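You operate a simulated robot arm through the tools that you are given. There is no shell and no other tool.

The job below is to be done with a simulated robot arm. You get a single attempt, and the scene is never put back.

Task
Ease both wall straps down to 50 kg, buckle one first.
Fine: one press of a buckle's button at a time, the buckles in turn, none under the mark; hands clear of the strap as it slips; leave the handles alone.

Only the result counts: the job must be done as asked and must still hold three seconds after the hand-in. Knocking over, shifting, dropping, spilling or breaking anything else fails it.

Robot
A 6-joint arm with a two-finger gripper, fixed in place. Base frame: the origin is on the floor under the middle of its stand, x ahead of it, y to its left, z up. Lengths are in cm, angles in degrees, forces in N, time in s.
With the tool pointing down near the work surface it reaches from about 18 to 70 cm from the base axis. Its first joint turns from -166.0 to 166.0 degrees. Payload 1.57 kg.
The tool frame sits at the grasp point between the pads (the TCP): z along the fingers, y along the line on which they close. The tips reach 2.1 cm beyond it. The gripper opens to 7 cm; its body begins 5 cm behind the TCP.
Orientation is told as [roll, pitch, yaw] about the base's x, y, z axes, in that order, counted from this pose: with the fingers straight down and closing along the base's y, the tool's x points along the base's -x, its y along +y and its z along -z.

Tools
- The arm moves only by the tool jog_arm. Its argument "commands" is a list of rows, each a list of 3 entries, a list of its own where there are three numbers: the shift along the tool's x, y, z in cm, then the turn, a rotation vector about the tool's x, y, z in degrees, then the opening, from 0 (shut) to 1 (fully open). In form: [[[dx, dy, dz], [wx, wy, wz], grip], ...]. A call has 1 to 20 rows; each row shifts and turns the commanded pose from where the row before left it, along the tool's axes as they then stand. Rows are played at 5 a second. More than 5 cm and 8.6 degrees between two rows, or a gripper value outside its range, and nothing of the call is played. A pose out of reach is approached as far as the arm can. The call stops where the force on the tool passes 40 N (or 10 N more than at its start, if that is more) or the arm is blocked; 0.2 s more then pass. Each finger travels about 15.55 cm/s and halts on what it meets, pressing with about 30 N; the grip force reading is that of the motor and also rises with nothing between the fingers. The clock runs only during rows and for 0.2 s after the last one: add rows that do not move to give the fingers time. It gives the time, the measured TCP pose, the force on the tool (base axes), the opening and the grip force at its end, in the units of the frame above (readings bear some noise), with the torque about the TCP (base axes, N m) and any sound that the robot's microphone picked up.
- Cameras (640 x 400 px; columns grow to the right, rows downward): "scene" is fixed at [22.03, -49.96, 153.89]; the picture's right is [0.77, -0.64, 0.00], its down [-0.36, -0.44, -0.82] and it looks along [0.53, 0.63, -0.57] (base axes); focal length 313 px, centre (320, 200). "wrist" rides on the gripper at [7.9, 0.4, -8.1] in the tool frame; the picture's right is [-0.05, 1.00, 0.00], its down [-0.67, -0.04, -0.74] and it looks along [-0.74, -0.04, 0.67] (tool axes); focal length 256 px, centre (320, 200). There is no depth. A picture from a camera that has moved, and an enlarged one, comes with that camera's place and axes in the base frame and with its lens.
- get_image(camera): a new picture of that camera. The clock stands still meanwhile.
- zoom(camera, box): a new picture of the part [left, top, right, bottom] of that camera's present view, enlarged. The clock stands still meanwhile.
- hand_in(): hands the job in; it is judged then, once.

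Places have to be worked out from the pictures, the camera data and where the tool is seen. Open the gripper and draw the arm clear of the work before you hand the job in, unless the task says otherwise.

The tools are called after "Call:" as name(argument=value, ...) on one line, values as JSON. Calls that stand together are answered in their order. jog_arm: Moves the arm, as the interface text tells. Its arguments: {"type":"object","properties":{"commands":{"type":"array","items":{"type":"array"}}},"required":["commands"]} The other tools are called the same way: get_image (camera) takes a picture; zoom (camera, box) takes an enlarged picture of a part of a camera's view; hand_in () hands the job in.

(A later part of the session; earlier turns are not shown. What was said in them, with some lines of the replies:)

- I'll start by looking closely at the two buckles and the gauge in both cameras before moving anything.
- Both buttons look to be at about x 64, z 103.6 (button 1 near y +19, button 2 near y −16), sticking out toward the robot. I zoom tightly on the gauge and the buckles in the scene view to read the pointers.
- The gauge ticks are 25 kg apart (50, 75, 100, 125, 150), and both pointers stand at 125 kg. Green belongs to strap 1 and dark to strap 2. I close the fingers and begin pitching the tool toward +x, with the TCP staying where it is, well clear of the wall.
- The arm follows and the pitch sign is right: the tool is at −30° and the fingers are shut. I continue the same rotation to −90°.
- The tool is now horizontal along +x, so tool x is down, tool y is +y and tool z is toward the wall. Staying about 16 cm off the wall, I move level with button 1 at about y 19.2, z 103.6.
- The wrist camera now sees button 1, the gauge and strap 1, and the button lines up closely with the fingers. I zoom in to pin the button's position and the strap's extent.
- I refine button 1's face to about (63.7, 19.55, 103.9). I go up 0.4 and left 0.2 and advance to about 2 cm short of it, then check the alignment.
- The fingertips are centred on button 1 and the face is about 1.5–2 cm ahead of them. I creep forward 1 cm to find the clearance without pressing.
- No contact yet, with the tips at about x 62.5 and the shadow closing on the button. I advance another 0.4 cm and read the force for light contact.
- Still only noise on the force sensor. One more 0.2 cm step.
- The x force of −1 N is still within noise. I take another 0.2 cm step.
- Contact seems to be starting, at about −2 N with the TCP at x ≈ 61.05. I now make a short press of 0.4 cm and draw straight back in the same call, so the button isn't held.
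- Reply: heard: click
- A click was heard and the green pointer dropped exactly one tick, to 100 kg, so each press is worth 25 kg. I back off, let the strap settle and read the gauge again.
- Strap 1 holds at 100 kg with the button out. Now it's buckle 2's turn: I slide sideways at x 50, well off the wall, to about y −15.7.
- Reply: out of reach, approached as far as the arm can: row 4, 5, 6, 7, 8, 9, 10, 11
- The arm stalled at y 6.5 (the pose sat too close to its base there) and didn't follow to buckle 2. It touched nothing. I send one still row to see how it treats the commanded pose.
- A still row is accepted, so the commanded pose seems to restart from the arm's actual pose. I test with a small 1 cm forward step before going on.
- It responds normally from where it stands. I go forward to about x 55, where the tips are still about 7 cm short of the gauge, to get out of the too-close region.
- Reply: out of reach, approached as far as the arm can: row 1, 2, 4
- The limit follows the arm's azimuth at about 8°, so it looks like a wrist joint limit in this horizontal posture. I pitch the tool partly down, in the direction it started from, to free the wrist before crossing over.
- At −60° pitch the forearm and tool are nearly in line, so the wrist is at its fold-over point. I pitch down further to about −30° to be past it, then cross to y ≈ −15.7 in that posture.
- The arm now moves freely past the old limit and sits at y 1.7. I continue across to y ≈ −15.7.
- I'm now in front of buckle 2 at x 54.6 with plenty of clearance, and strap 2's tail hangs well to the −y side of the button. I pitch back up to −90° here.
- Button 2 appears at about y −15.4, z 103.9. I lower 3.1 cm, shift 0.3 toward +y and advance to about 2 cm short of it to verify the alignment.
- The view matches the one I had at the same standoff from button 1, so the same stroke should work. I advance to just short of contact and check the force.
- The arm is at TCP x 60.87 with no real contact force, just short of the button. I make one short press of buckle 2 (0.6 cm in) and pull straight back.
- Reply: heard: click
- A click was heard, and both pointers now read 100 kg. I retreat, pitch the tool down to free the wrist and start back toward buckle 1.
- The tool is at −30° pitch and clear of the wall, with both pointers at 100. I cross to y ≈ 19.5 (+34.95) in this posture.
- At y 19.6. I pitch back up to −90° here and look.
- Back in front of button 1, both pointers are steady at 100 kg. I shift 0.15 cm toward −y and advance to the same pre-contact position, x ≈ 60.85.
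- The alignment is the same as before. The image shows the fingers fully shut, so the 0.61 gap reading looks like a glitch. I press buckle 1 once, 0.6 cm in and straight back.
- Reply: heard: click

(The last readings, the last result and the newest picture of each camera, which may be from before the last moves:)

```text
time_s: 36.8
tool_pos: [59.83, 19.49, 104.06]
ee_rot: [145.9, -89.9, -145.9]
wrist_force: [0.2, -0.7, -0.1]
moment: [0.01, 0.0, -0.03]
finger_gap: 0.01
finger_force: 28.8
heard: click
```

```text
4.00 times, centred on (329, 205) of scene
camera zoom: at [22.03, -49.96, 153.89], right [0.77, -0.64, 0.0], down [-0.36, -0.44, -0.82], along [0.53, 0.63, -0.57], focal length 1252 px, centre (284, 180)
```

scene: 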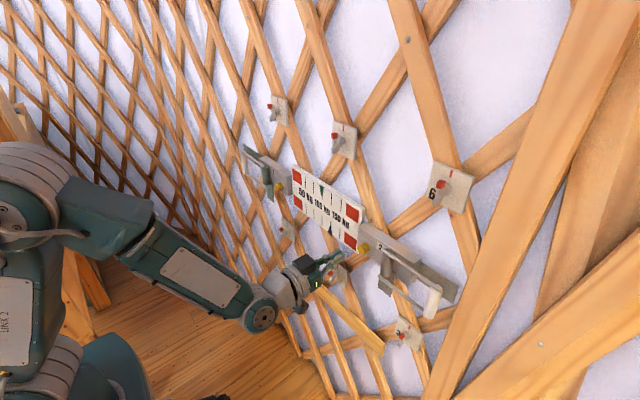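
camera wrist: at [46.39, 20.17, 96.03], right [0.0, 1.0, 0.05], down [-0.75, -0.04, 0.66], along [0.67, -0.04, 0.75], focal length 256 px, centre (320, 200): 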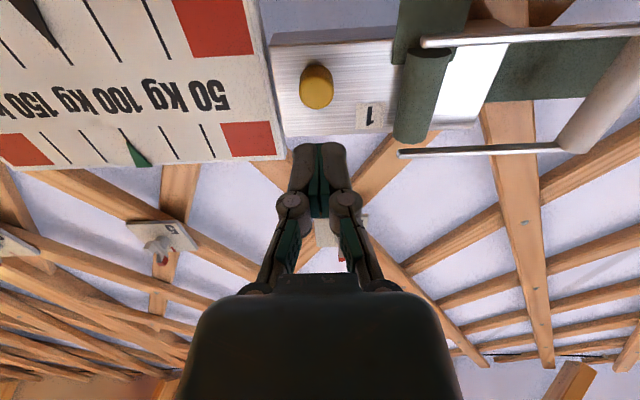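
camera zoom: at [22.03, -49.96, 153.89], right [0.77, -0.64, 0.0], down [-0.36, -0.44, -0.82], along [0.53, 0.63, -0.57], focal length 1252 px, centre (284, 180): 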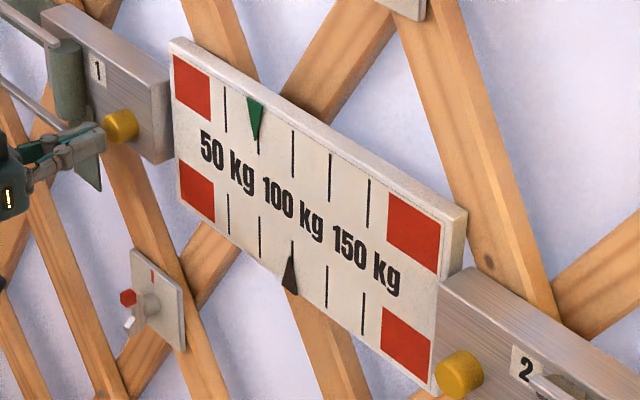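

Click: strap 1 is now at 75 kg and strap 2 still at 100. I retreat and pitch down to cross over to buckle 2.

Call:
jog_arm(commands=[[[0, 0, -1.5], [0, 0, 0], 0], [[0, 0, -2], [0, 0, 0], 0], [[0, 0, -1.9], [0, 0, 0], 0], [[0, 0, 0], [0, 6, 0], 0], [[0, 0, 0], [0, 6, 0], 0], [[0, 0, 0], [0, 6, 0], 0], [[0, 0, 0], [0, 6, 0], 0], [[0, 0, 0], [0, 6, 0], 0], [[0, 0, 0], [0, 6, 0], 0], [[0, 0, 0], [0, 6, 0], 0], [[0, 0, 0], [0, 6, 0], 0], [[0, 0, 0], [0, 6, 0], 0], [[0, 0, 0], [0, 6, 0], 0], [[0, 0, 0], [0, 0, 0], 0]])

Call:
get_image(camera="wrist")

```text
time_s: 39.8
tool_pos: [54.43, 19.5, 104.04]
ee_rot: [0.1, -30.0, 0.1]
wrist_force: [0.4, 0.2, -0.4]
moment: [0.01, -0.03, 0.02]
finger_gap: 0.01
finger_force: 28.0
```

```text
taken
camera wrist: at [43.59, 19.99, 107.07], right [0.05, 1.0, 0.03], down [0.2, -0.04, 0.98], along [0.98, -0.04, -0.21], focal length 256 px, centre (320, 200)
```

wrist: 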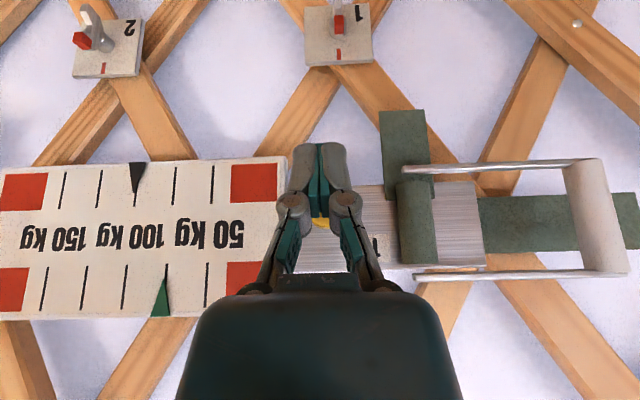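

The wrist view confirms green at 75 and dark at 100. I cross back to buckle 2 at y ≈ −15.45 (−34.95) in this posture.

Call:
jog_arm(commands=[[[0, -2.7, 0], [0, 0, 0], 0], [[0, -2.7, 0], [0, 0, 0], 0], [[0, -2.7, 0], [0, 0, 0], 0], [[0, -2.7, 0], [0, 0, 0], 0], [[0, -2.7, 0], [0, 0, 0], 0], [[0, -2.7, 0], [0, 0, 0], 0], [[0, -2.7, 0], [0, 0, 0], 0], [[0, -2.7, 0], [0, 0, 0], 0], [[0, -2.7, 0], [0, 0, 0], 0], [[0, -2.7, 0], [0, 0, 0], 0], [[0, -2.7, 0], [0, 0, 0], 0], [[0, -2.7, 0], [0, 0, 0], 0], [[0, -2.55, 0], [0, 0, 0], 0], [[0, 0, 0], [0, 0, 0], 0]])

```text
time_s: 42.8
tool_pos: [54.35, -15.66, 103.96]
ee_rot: [0.1, -30.0, 0.0]
wrist_force: [-0.5, 0.3, 0.6]
moment: [-0.01, -0.01, 0.01]
finger_gap: 0.0
finger_force: 28.9
```

In front of buckle 2 again. I pitch up to −90° and check the alignment.

Call:
jog_arm(commands=[[[0, 0, 0], [0, -6, 0], 0], [[0, 0, 0], [0, -6, 0], 0], [[0, 0, 0], [0, -6, 0], 0], [[0, 0, 0], [0, -6, 0], 0], [[0, 0, 0], [0, -6, 0], 0], [[0, 0, 0], [0, -6, 0], 0], [[0, 0, 0], [0, -6, 0], 0], [[0, 0, 0], [0, -6, 0], 0], [[0, 0, 0], [0, -6, 0], 0], [[0, 0, 0], [0, -6, 0], 0], [[0, 0, 0], [0, 0, 0], 0]])

Call:
get_image(camera="wrist")

```text
time_s: 45.2
tool_pos: [54.38, -15.69, 103.91]
ee_rot: [141.2, -89.7, -141.2]
wrist_force: [0.3, 0.4, 0.4]
moment: [0.0, 0.01, 0.01]
finger_gap: 0.0
finger_force: 28.4
```

```text
taken
camera wrist: at [46.41, -15.06, 95.96], right [0.0, 1.0, 0.06], down [-0.75, -0.04, 0.66], along [0.67, -0.04, 0.75], focal length 256 px, centre (320, 200)
```

wrist: 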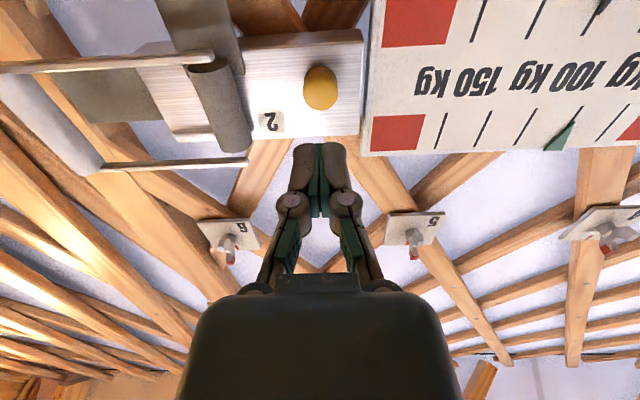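

The button is centred ahead of the fingers. I advance to the pre-contact position at x ≈ 60.85.

Call:
jog_arm(commands=[[[0, 0.1, 2.2], [0, 0, 0], 0], [[0, 0, 2.2], [0, 0, 0], 0], [[0, 0, 1.2], [0, 0, 0], 0], [[0, 0, 0.8], [0, 0, 0], 0], [[0, 0, 0], [0, 0, 0], 0]])

Call:
zoom(camera="wrist", box=[240, 80, 400, 180])

```text
time_s: 46.4
tool_pos: [60.86, -15.38, 103.89]
ee_rot: [114.1, -89.9, -114.1]
wrist_force: [-0.9, 0.0, 0.1]
moment: [0.01, -0.02, 0.01]
finger_gap: 0.0
finger_force: 29.2
```

```text
4.00 times, centred on (320, 130) of wrist
camera zoom: at [52.79, -14.95, 95.94], right [0.0, 1.0, 0.06], down [-0.75, -0.04, 0.67], along [0.67, -0.04, 0.74], focal length 1024 px, centre (320, 480)
```

zoom: 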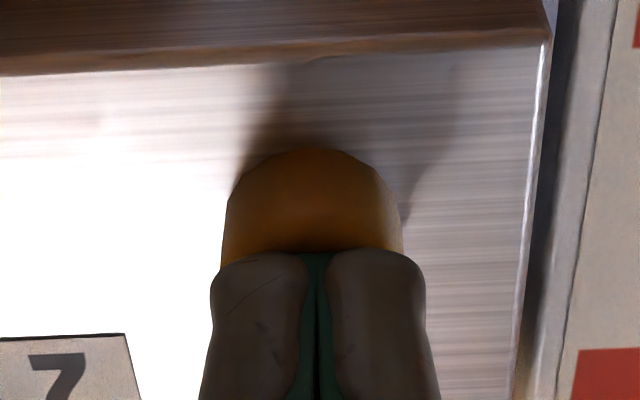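

Lined up at the same standoff as last time. I press buckle 2 once and draw straight back.

Call:
jog_arm(commands=[[[0, 0, 0.6], [0, 0, 0], 0], [[0, 0, -1.0], [0, 0, 0], 0], [[0, 0, -0.6], [0, 0, 0], 0]])

Call:
zoom(camera="scene", box=[284, 155, 374, 255])

```text
time_s: 47.2
tool_pos: [59.75, -15.39, 103.83]
ee_rot: [121.9, -90.0, -121.9]
wrist_force: [-0.4, -0.7, -0.2]
moment: [-0.02, 0.06, 0.01]
finger_gap: 0.01
finger_force: 28.4
heard: click
```

```text
4.00 times, centred on (329, 205) of scene
camera zoom: at [22.03, -49.96, 153.89], right [0.77, -0.64, 0.0], down [-0.36, -0.44, -0.82], along [0.53, 0.63, -0.57], focal length 1252 px, centre (284, 180)
```

zoom: 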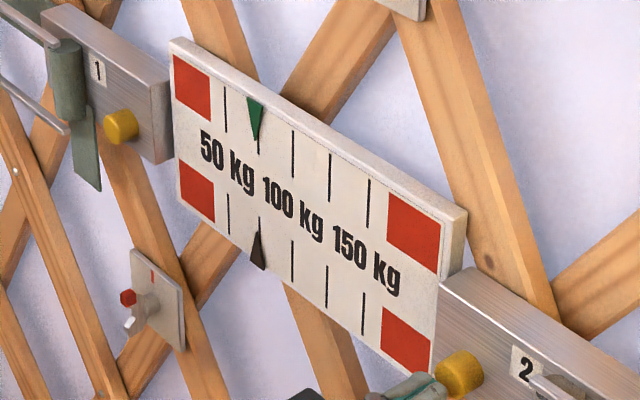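

Both straps are at 75 kg now, so one more press on each. I retreat and pitch down for the crossing to buckle 1.

Call:
jog_arm(commands=[[[0, 0, -1.5], [0, 0, 0], 0], [[0, 0, -2], [0, 0, 0], 0], [[0, 0, -1.9], [0, 0, 0], 0], [[0, 0, 0], [0, 6, 0], 0], [[0, 0, 0], [0, 6, 0], 0], [[0, 0, 0], [0, 6, 0], 0], [[0, 0, 0], [0, 6, 0], 0], [[0, 0, 0], [0, 6, 0], 0], [[0, 0, 0], [0, 6, 0], 0], [[0, 0, 0], [0, 6, 0], 0], [[0, 0, 0], [0, 6, 0], 0], [[0, 0, 0], [0, 6, 0], 0], [[0, 0, 0], [0, 6, 0], 0], [[0, 0, 0], [0, 0, 0], 0]])

Call:
get_image(camera="wrist")

```text
time_s: 50.2
tool_pos: [54.57, -15.47, 104.01]
ee_rot: [0.1, -30.1, -0.1]
wrist_force: [0.4, 0.6, 0.8]
moment: [0.0, 0.0, -0.02]
finger_gap: 0.0
finger_force: 28.7
```

```text
taken
camera wrist: at [43.6, -14.96, 106.98], right [0.05, 1.0, 0.03], down [0.2, -0.04, 0.98], along [0.98, -0.04, -0.21], focal length 256 px, centre (320, 200)
```

wrist: 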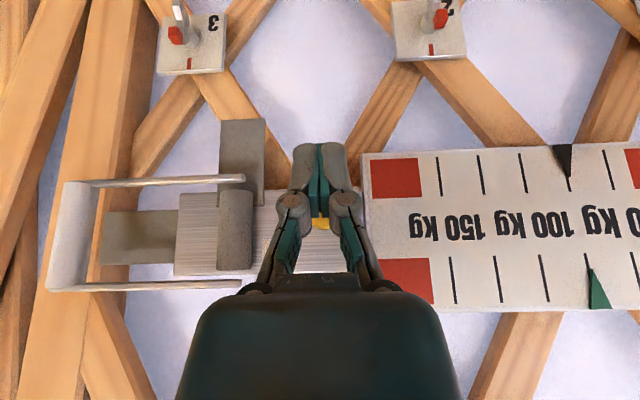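

Clear of the wall, with both pointers at 75. I cross to buckle 1 (+34.95 in y).

Call:
jog_arm(commands=[[[0, 2.7, 0], [0, 0, 0], 0], [[0, 2.7, 0], [0, 0, 0], 0], [[0, 2.7, 0], [0, 0, 0], 0], [[0, 2.7, 0], [0, 0, 0], 0], [[0, 2.7, 0], [0, 0, 0], 0], [[0, 2.7, 0], [0, 0, 0], 0], [[0, 2.7, 0], [0, 0, 0], 0], [[0, 2.7, 0], [0, 0, 0], 0], [[0, 2.7, 0], [0, 0, 0], 0], [[0, 2.7, 0], [0, 0, 0], 0], [[0, 2.7, 0], [0, 0, 0], 0], [[0, 2.7, 0], [0, 0, 0], 0], [[0, 2.55, 0], [0, 0, 0], 0], [[0, 0, 0], [0, 0, 0], 0]])

```text
time_s: 53.2
tool_pos: [54.49, 19.7, 103.89]
ee_rot: [0.1, -30.1, 0.0]
wrist_force: [-0.6, 0.1, 0.2]
moment: [0.02, 0.0, 0.01]
finger_gap: 0.0
finger_force: 28.5
```

In front of buckle 1, I pitch back up to −90° and check the view.

Call:
jog_arm(commands=[[[0, 0, 0], [0, -6, 0], 0], [[0, 0, 0], [0, -6, 0], 0], [[0, 0, 0], [0, -6, 0], 0], [[0, 0, 0], [0, -6, 0], 0], [[0, 0, 0], [0, -6, 0], 0], [[0, 0, 0], [0, -6, 0], 0], [[0, 0, 0], [0, -6, 0], 0], [[0, 0, 0], [0, -6, 0], 0], [[0, 0, 0], [0, -6, 0], 0], [[0, 0, 0], [0, -6, 0], 0], [[0, 0, 0], [0, 0, 0], 0]])

Call:
get_image(camera="wrist")

```text
time_s: 55.6
tool_pos: [54.38, 19.63, 104.04]
ee_rot: [155.2, -89.8, -155.2]
wrist_force: [0.1, 0.0, -0.1]
moment: [0.03, -0.02, 0.01]
finger_gap: 0.02
finger_force: 28.4
```

```text
taken
camera wrist: at [46.4, 20.09, 96.05], right [0.0, 1.0, 0.05], down [-0.75, -0.04, 0.66], along [0.67, -0.04, 0.75], focal length 256 px, centre (320, 200)
```

wrist: 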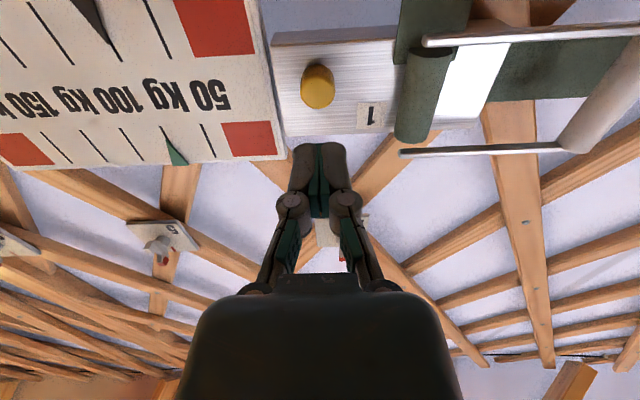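

The same view as before. I make a slight −0.1 y trim and advance to the pre-contact position.

Call:
jog_arm(commands=[[[0, -0.1, 2.2], [0, 0, 0], 0], [[0, 0, 2.2], [0, 0, 0], 0], [[0, 0, 1.2], [0, 0, 0], 0], [[0, 0, 0.8], [0, 0, 0], 0], [[0, 0, 0], [0, 0, 0], 0]])

Call:
zoom(camera="wrist", box=[240, 80, 400, 180])

Call:
zoom(camera="scene", box=[284, 155, 374, 255])

```text
time_s: 56.8
tool_pos: [60.96, 19.57, 104.16]
ee_rot: [150.7, -89.9, -150.7]
wrist_force: [-0.8, 0.2, 0.6]
moment: [0.0, 0.0, 0.02]
finger_gap: 0.0
finger_force: 28.5
```

```text
4.00 times, centred on (320, 130) of wrist
camera zoom: at [52.83, 19.99, 96.07], right [0.0, 1.0, 0.05], down [-0.75, -0.04, 0.67], along [0.67, -0.04, 0.74], focal length 1024 px, centre (320, 480)
```

zoom: 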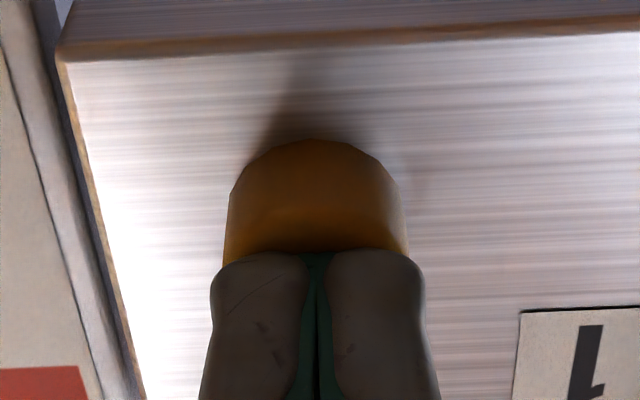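

```text
4.00 times, centred on (329, 205) of scene
camera zoom: at [22.03, -49.96, 153.89], right [0.77, -0.64, 0.0], down [-0.36, -0.44, -0.82], along [0.53, 0.63, -0.57], focal length 1252 px, centre (284, 180)
```

zoom: 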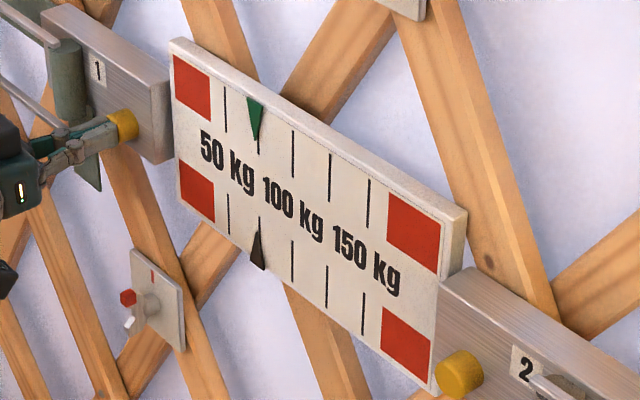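

The fingers are aligned and both pointers are at 75. I press buckle 1 for its third and last time, the same short stroke in and straight back.

Call:
jog_arm(commands=[[[0, 0, 0.6], [0, 0, 0], 0], [[0, 0, -1.0], [0, 0, 0], 0], [[0, 0, -0.6], [0, 0, 0], 0]])

Call:
zoom(camera="scene", box=[284, 155, 374, 255])

```text
time_s: 57.6
tool_pos: [59.82, 19.46, 104.08]
ee_rot: [147.4, -89.9, -147.3]
wrist_force: [-0.7, 0.5, 0.3]
moment: [0.03, -0.04, 0.02]
finger_gap: 0.0
finger_force: 28.4
heard: click
```

```text
4.00 times, centred on (329, 205) of scene
camera zoom: at [22.03, -49.96, 153.89], right [0.77, -0.64, 0.0], down [-0.36, -0.44, -0.82], along [0.53, 0.63, -0.57], focal length 1252 px, centre (284, 180)
```

zoom: 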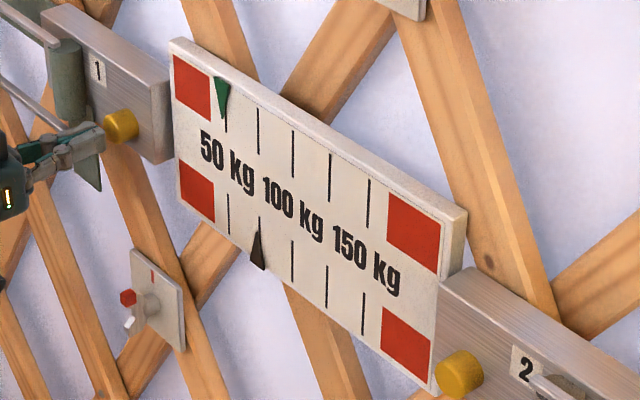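

Strap 1 is now on the 50 kg tick and I won't touch it again. I retreat and pitch down to cross for buckle 2's last press.

Call:
jog_arm(commands=[[[0, 0, -1.5], [0, 0, 0], 0], [[0, 0, -2], [0, 0, 0], 0], [[0, 0, -1.9], [0, 0, 0], 0], [[0, 0, 0], [0, 6, 0], 0], [[0, 0, 0], [0, 6, 0], 0], [[0, 0, 0], [0, 6, 0], 0], [[0, 0, 0], [0, 6, 0], 0], [[0, 0, 0], [0, 6, 0], 0], [[0, 0, 0], [0, 6, 0], 0], [[0, 0, 0], [0, 6, 0], 0], [[0, 0, 0], [0, 6, 0], 0], [[0, 0, 0], [0, 6, 0], 0], [[0, 0, 0], [0, 6, 0], 0], [[0, 0, 0], [0, 0, 0], 0]])

Call:
get_image(camera="wrist")

```text
time_s: 60.6
tool_pos: [54.38, 19.51, 104.09]
ee_rot: [0.1, -30.0, 0.0]
wrist_force: [0.8, -0.6, 0.1]
moment: [-0.01, -0.02, 0.01]
finger_gap: 0.01
finger_force: 28.5
```

```text
taken
camera wrist: at [43.57, 19.99, 107.05], right [0.05, 1.0, 0.03], down [0.2, -0.04, 0.98], along [0.98, -0.04, -0.21], focal length 256 px, centre (320, 200)
```

wrist: 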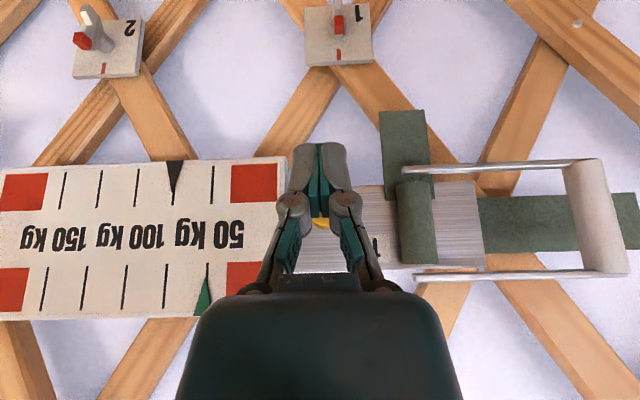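

The wrist view shows green on the 50 tick and dark at 75. I cross to buckle 2 (−34.95 in y).

Call:
jog_arm(commands=[[[0, -2.7, 0], [0, 0, 0], 0], [[0, -2.7, 0], [0, 0, 0], 0], [[0, -2.7, 0], [0, 0, 0], 0], [[0, -2.7, 0], [0, 0, 0], 0], [[0, -2.7, 0], [0, 0, 0], 0], [[0, -2.7, 0], [0, 0, 0], 0], [[0, -2.7, 0], [0, 0, 0], 0], [[0, -2.7, 0], [0, 0, 0], 0], [[0, -2.7, 0], [0, 0, 0], 0], [[0, -2.7, 0], [0, 0, 0], 0], [[0, -2.7, 0], [0, 0, 0], 0], [[0, -2.7, 0], [0, 0, 0], 0], [[0, -2.55, 0], [0, 0, 0], 0], [[0, 0, 0], [0, 0, 0], 0]])

```text
time_s: 63.6
tool_pos: [54.5, -15.5, 103.94]
ee_rot: [0.1, -30.0, -0.1]
wrist_force: [0.2, 0.2, 0.4]
moment: [0.0, 0.01, 0.0]
finger_gap: 0.0
finger_force: 28.4
```

In front of buckle 2, I pitch up to −90° and check.

Call:
jog_arm(commands=[[[0, 0, 0], [0, -6, 0], 0], [[0, 0, 0], [0, -6, 0], 0], [[0, 0, 0], [0, -6, 0], 0], [[0, 0, 0], [0, -6, 0], 0], [[0, 0, 0], [0, -6, 0], 0], [[0, 0, 0], [0, -6, 0], 0], [[0, 0, 0], [0, -6, 0], 0], [[0, 0, 0], [0, -6, 0], 0], [[0, 0, 0], [0, -6, 0], 0], [[0, 0, 0], [0, -6, 0], 0], [[0, 0, 0], [0, 0, 0], 0]])

Call:
get_image(camera="wrist")

```text
time_s: 66.0
tool_pos: [54.54, -15.72, 103.89]
ee_rot: [141.2, -89.8, -141.3]
wrist_force: [0.8, 0.9, -0.1]
moment: [-0.01, -0.01, 0.02]
finger_gap: 0.03
finger_force: 28.2
```

```text
taken
camera wrist: at [46.4, -15.09, 95.96], right [0.0, 1.0, 0.06], down [-0.75, -0.04, 0.66], along [0.67, -0.04, 0.75], focal length 256 px, centre (320, 200)
```

wrist: 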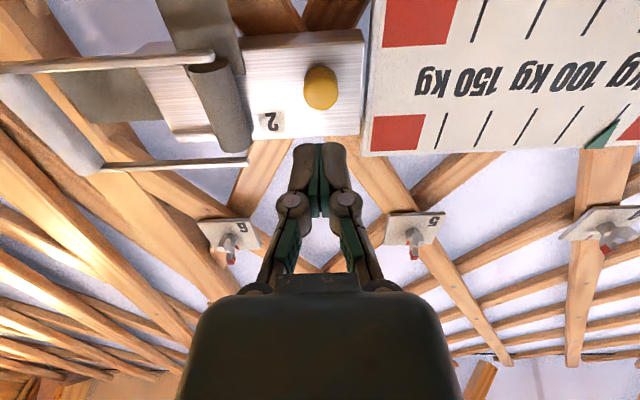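

The alignment is the same as before the last press. I advance to the pre-contact position.

Call:
jog_arm(commands=[[[0, 0.1, 2.2], [0, 0, 0], 0], [[0, 0, 2.2], [0, 0, 0], 0], [[0, 0, 1.2], [0, 0, 0], 0], [[0, 0, 0.8], [0, 0, 0], 0], [[0, 0, 0], [0, 0, 0], 0]])

Call:
zoom(camera="wrist", box=[240, 80, 400, 180])

Call:
zoom(camera="scene", box=[284, 155, 374, 255])

```text
time_s: 67.2
tool_pos: [60.84, -15.41, 104.01]
ee_rot: [112.1, -89.9, -112.2]
wrist_force: [-1.6, -0.7, -0.1]
moment: [0.01, -0.02, 0.0]
finger_gap: 0.0
finger_force: 28.3
```

```text
4.00 times, centred on (320, 130) of wrist
camera zoom: at [52.85, -14.98, 95.93], right [0.0, 1.0, 0.06], down [-0.75, -0.04, 0.67], along [0.67, -0.04, 0.74], focal length 1024 px, centre (320, 480)
```

zoom: 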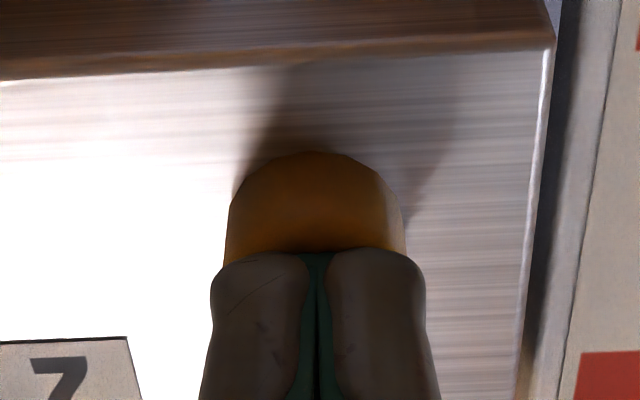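

```text
4.00 times, centred on (329, 205) of scene
camera zoom: at [22.03, -49.96, 153.89], right [0.77, -0.64, 0.0], down [-0.36, -0.44, -0.82], along [0.53, 0.63, -0.57], focal length 1252 px, centre (284, 180)
```

zoom: 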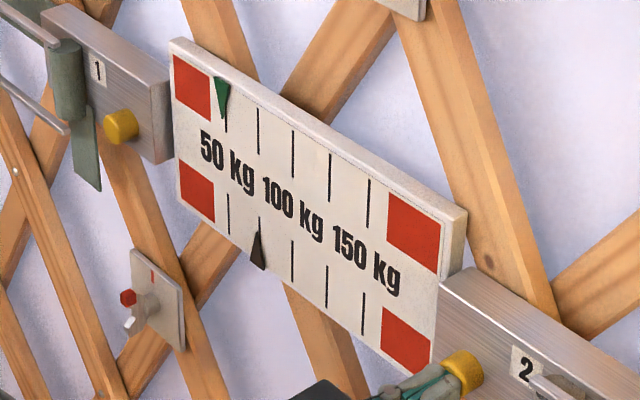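

Green is steady at 50, dark still at 75, and the fingers are at the button. This is buckle 2's third and last press, the same short stroke.

Call:
jog_arm(commands=[[[0, 0, 0.6], [0, 0, 0], 0], [[0, 0, -1.0], [0, 0, 0], 0], [[0, 0, -0.6], [0, 0, 0], 0]])

Call:
zoom(camera="scene", box=[284, 155, 374, 255])

```text
time_s: 68.0
tool_pos: [59.86, -15.48, 103.91]
ee_rot: [122.2, -89.9, -122.3]
wrist_force: [0.0, -0.1, -0.2]
moment: [0.02, -0.02, 0.02]
finger_gap: 0.0
finger_force: 28.5
heard: click
```

```text
4.00 times, centred on (329, 205) of scene
camera zoom: at [22.03, -49.96, 153.89], right [0.77, -0.64, 0.0], down [-0.36, -0.44, -0.82], along [0.53, 0.63, -0.57], focal length 1252 px, centre (284, 180)
```

zoom: 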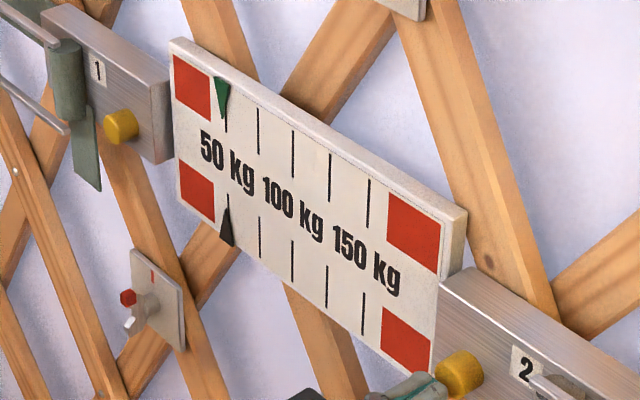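

Both pointers stand on the 50 kg tick. I draw the arm straight back from the wall and pitch down, still closed until well clear, then open the gripper.

Call:
jog_arm(commands=[[[0, 0, -1.5], [0, 0, 0], 0], [[0, 0, -2], [0, 0, 0], 0], [[0, 0, -1.9], [0, 0, 0], 0], [[0, 0, 0], [0, 6, 0], 0], [[0, 0, 0], [0, 6, 0], 0], [[0, 0, 0], [0, 6, 0], 0], [[0, 0, 0], [0, 6, 0], 0], [[0, 0, 0], [0, 6, 0], 0], [[0, 0, 0], [0, 6, 0], 0], [[0, 0, 0], [0, 6, 0], 0], [[0, 0, 0], [0, 6, 0], 0], [[0, 0, 0], [0, 6, 0], 0], [[0, 0, 0], [0, 6, 0], 0], [[0, 0, 0], [0, 0, 0], 0]])

```text
time_s: 71.0
tool_pos: [54.52, -15.47, 103.86]
ee_rot: [0.1, -30.1, -0.1]
wrist_force: [0.7, 0.0, 0.5]
moment: [0.02, -0.01, 0.07]
finger_gap: 0.0
finger_force: 28.4
```

Clear of the wall. I withdraw up and back along the tool axis and open the gripper.

Call:
jog_arm(commands=[[[0, 0, -3], [0, 0, 0], 0], [[0, 0, -3], [0, 0, 0], 0], [[0, 0, -3], [0, 0, 0], 0], [[0, 0, -3], [0, 0, 0], 0.5], [[0, 0, 0], [0, 0, 0], 1], [[0, 0, 0], [0, 0, 0], 1], [[0, 0, 0], [0, 0, 0], 1]])

Call:
get_image(camera="scene")

Call:
zoom(camera="scene", box=[284, 155, 374, 255])

Call:
get_image(camera="wrist")

```text
time_s: 72.6
tool_pos: [48.33, -15.45, 114.43]
ee_rot: [0.1, -30.0, -0.1]
wrist_force: [-0.4, -0.1, 0.5]
moment: [-0.01, -0.01, -0.03]
finger_gap: 7.03
finger_force: 0.0
```

```text
taken
```

scene: 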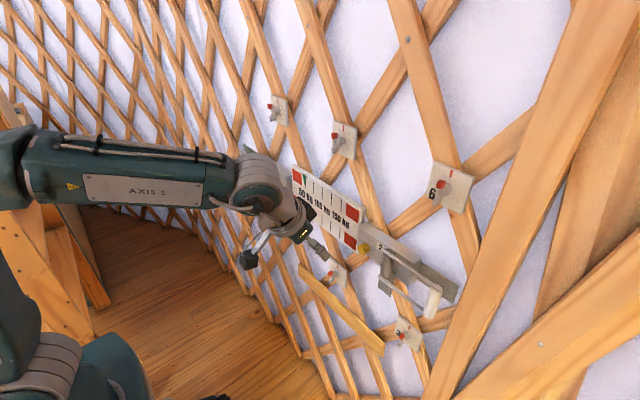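

```text
4.00 times, centred on (329, 205) of scene
camera zoom: at [22.03, -49.96, 153.89], right [0.77, -0.64, 0.0], down [-0.36, -0.44, -0.82], along [0.53, 0.63, -0.57], focal length 1252 px, centre (284, 180)
```

zoom: 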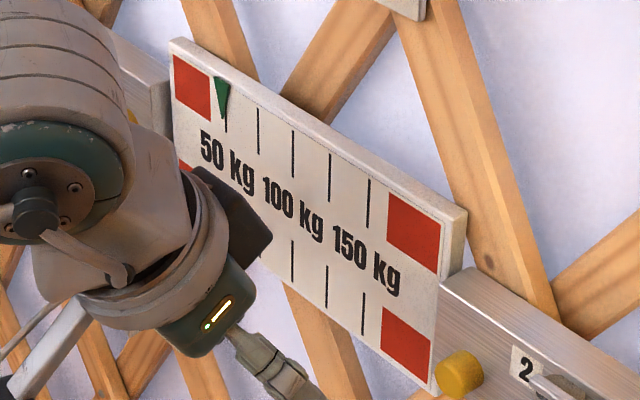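

```text
taken
camera wrist: at [37.56, -14.98, 117.38], right [0.05, 1.0, 0.03], down [0.2, -0.04, 0.98], along [0.98, -0.04, -0.2], focal length 256 px, centre (320, 200)
```

wrist: 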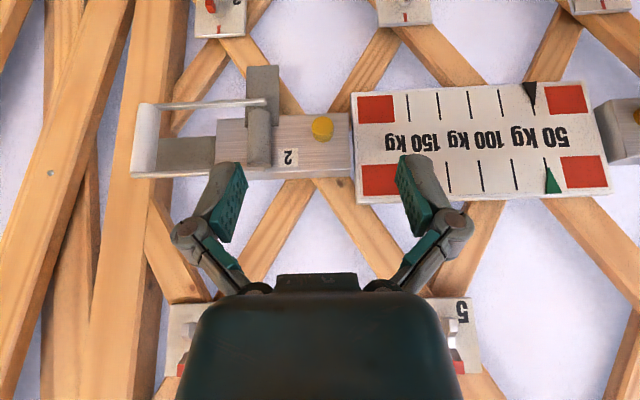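

Both pointers read 50 kg, the gripper is open and nothing else has moved. I bring the arm up and over near its starting place so it is well clear, then check once more.

Call:
jog_arm(commands=[[[-0.8, 3.5, -2], [0, 0, 0], 1], [[-0.8, 3.5, -2], [0, 0, 0], 1], [[-0.8, 3.5, -2], [0, 0, 0], 1], [[-0.8, 3.5, -2], [0, 0, 0], 1], [[0, 3.5, 0], [0, 0, 0], 1], [[0, 3.5, 0], [0, 0, 0], 1], [[0, 0, 0], [0, 6, 0], 1], [[0, 0, 0], [0, 6, 0], 1], [[0, 0, 0], [0, 6, 0], 1], [[0, 0, 0], [0, 6, 0], 1], [[0, 0, 0], [0, 6, 0], 1], [[0, 0, 0], [0, 0, 0], 1]])

Call:
get_image(camera="scene")

Call:
zoom(camera="scene", box=[284, 155, 374, 255])

Call:
zoom(camera="scene", box=[220, 80, 480, 340])

```text
time_s: 75.2
tool_pos: [47.25, 5.61, 122.93]
ee_rot: [0.1, 0.0, 0.0]
wrist_force: [0.0, -0.4, -0.2]
moment: [0.0, -0.02, -0.01]
finger_gap: 6.99
finger_force: 0.1
```

```text
taken
```

scene: 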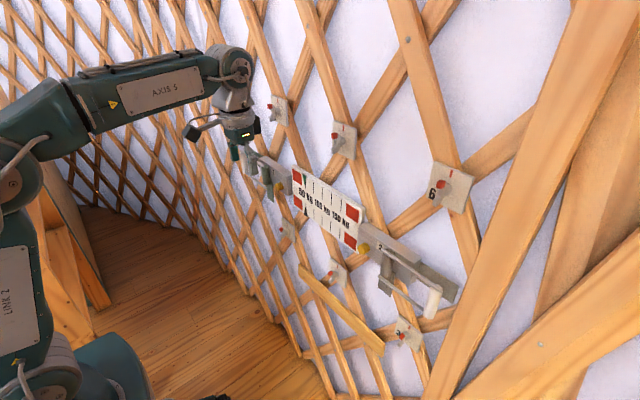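

```text
4.00 times, centred on (329, 205) of scene
camera zoom: at [22.03, -49.96, 153.89], right [0.77, -0.64, 0.0], down [-0.36, -0.44, -0.82], along [0.53, 0.63, -0.57], focal length 1252 px, centre (284, 180)
```

zoom: 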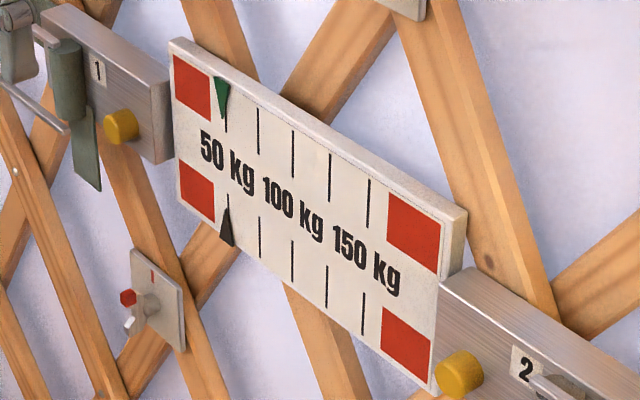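

```text
1.54 times, centred on (350, 210) of scene
camera zoom: at [22.03, -49.96, 153.89], right [0.77, -0.64, 0.0], down [-0.36, -0.44, -0.82], along [0.53, 0.63, -0.57], focal length 482 px, centre (274, 185)
```

zoom: 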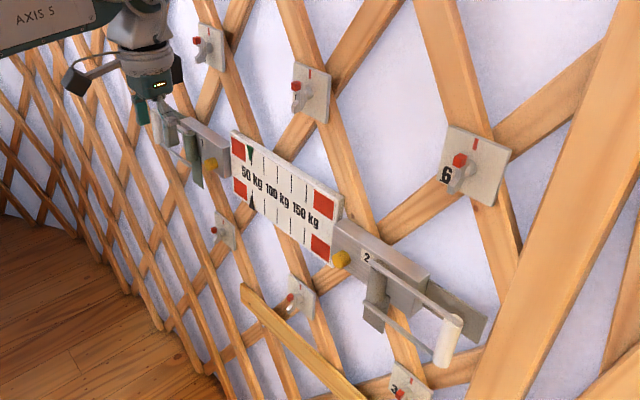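

Both straps have held at 50 kg for several seconds and the handles are as they were. The buttons are out, and the arm is open and clear, so I hand the job in.

Call:
hand_in()

```text
The job is handed in.
```

Both wall straps are down to 50 kg, and the job is handed in. The gauge held at 50 kg on both straps for several seconds before hand-in.

- **Presses:** I pressed the buttons in turn, starting with buckle one, three short presses each. Each press clicked once and dropped that strap 25 kg, from 125 to 100 to 75 to 50. Neither strap went under the mark.
- **Straps and handles:** the fingers touched only the buttons, staying a few centimetres from the strap tails. The handles were not touched.
- **One hiccup:** on the first crossing from buckle one to buckle two, the arm stalled at a joint limit in open space. It touched nothing, and I crossed with the tool tilted down from then on.

The gripper is open and the arm is back near its starting place, clear of the wall. I saw nothing else moved in the final pictures.
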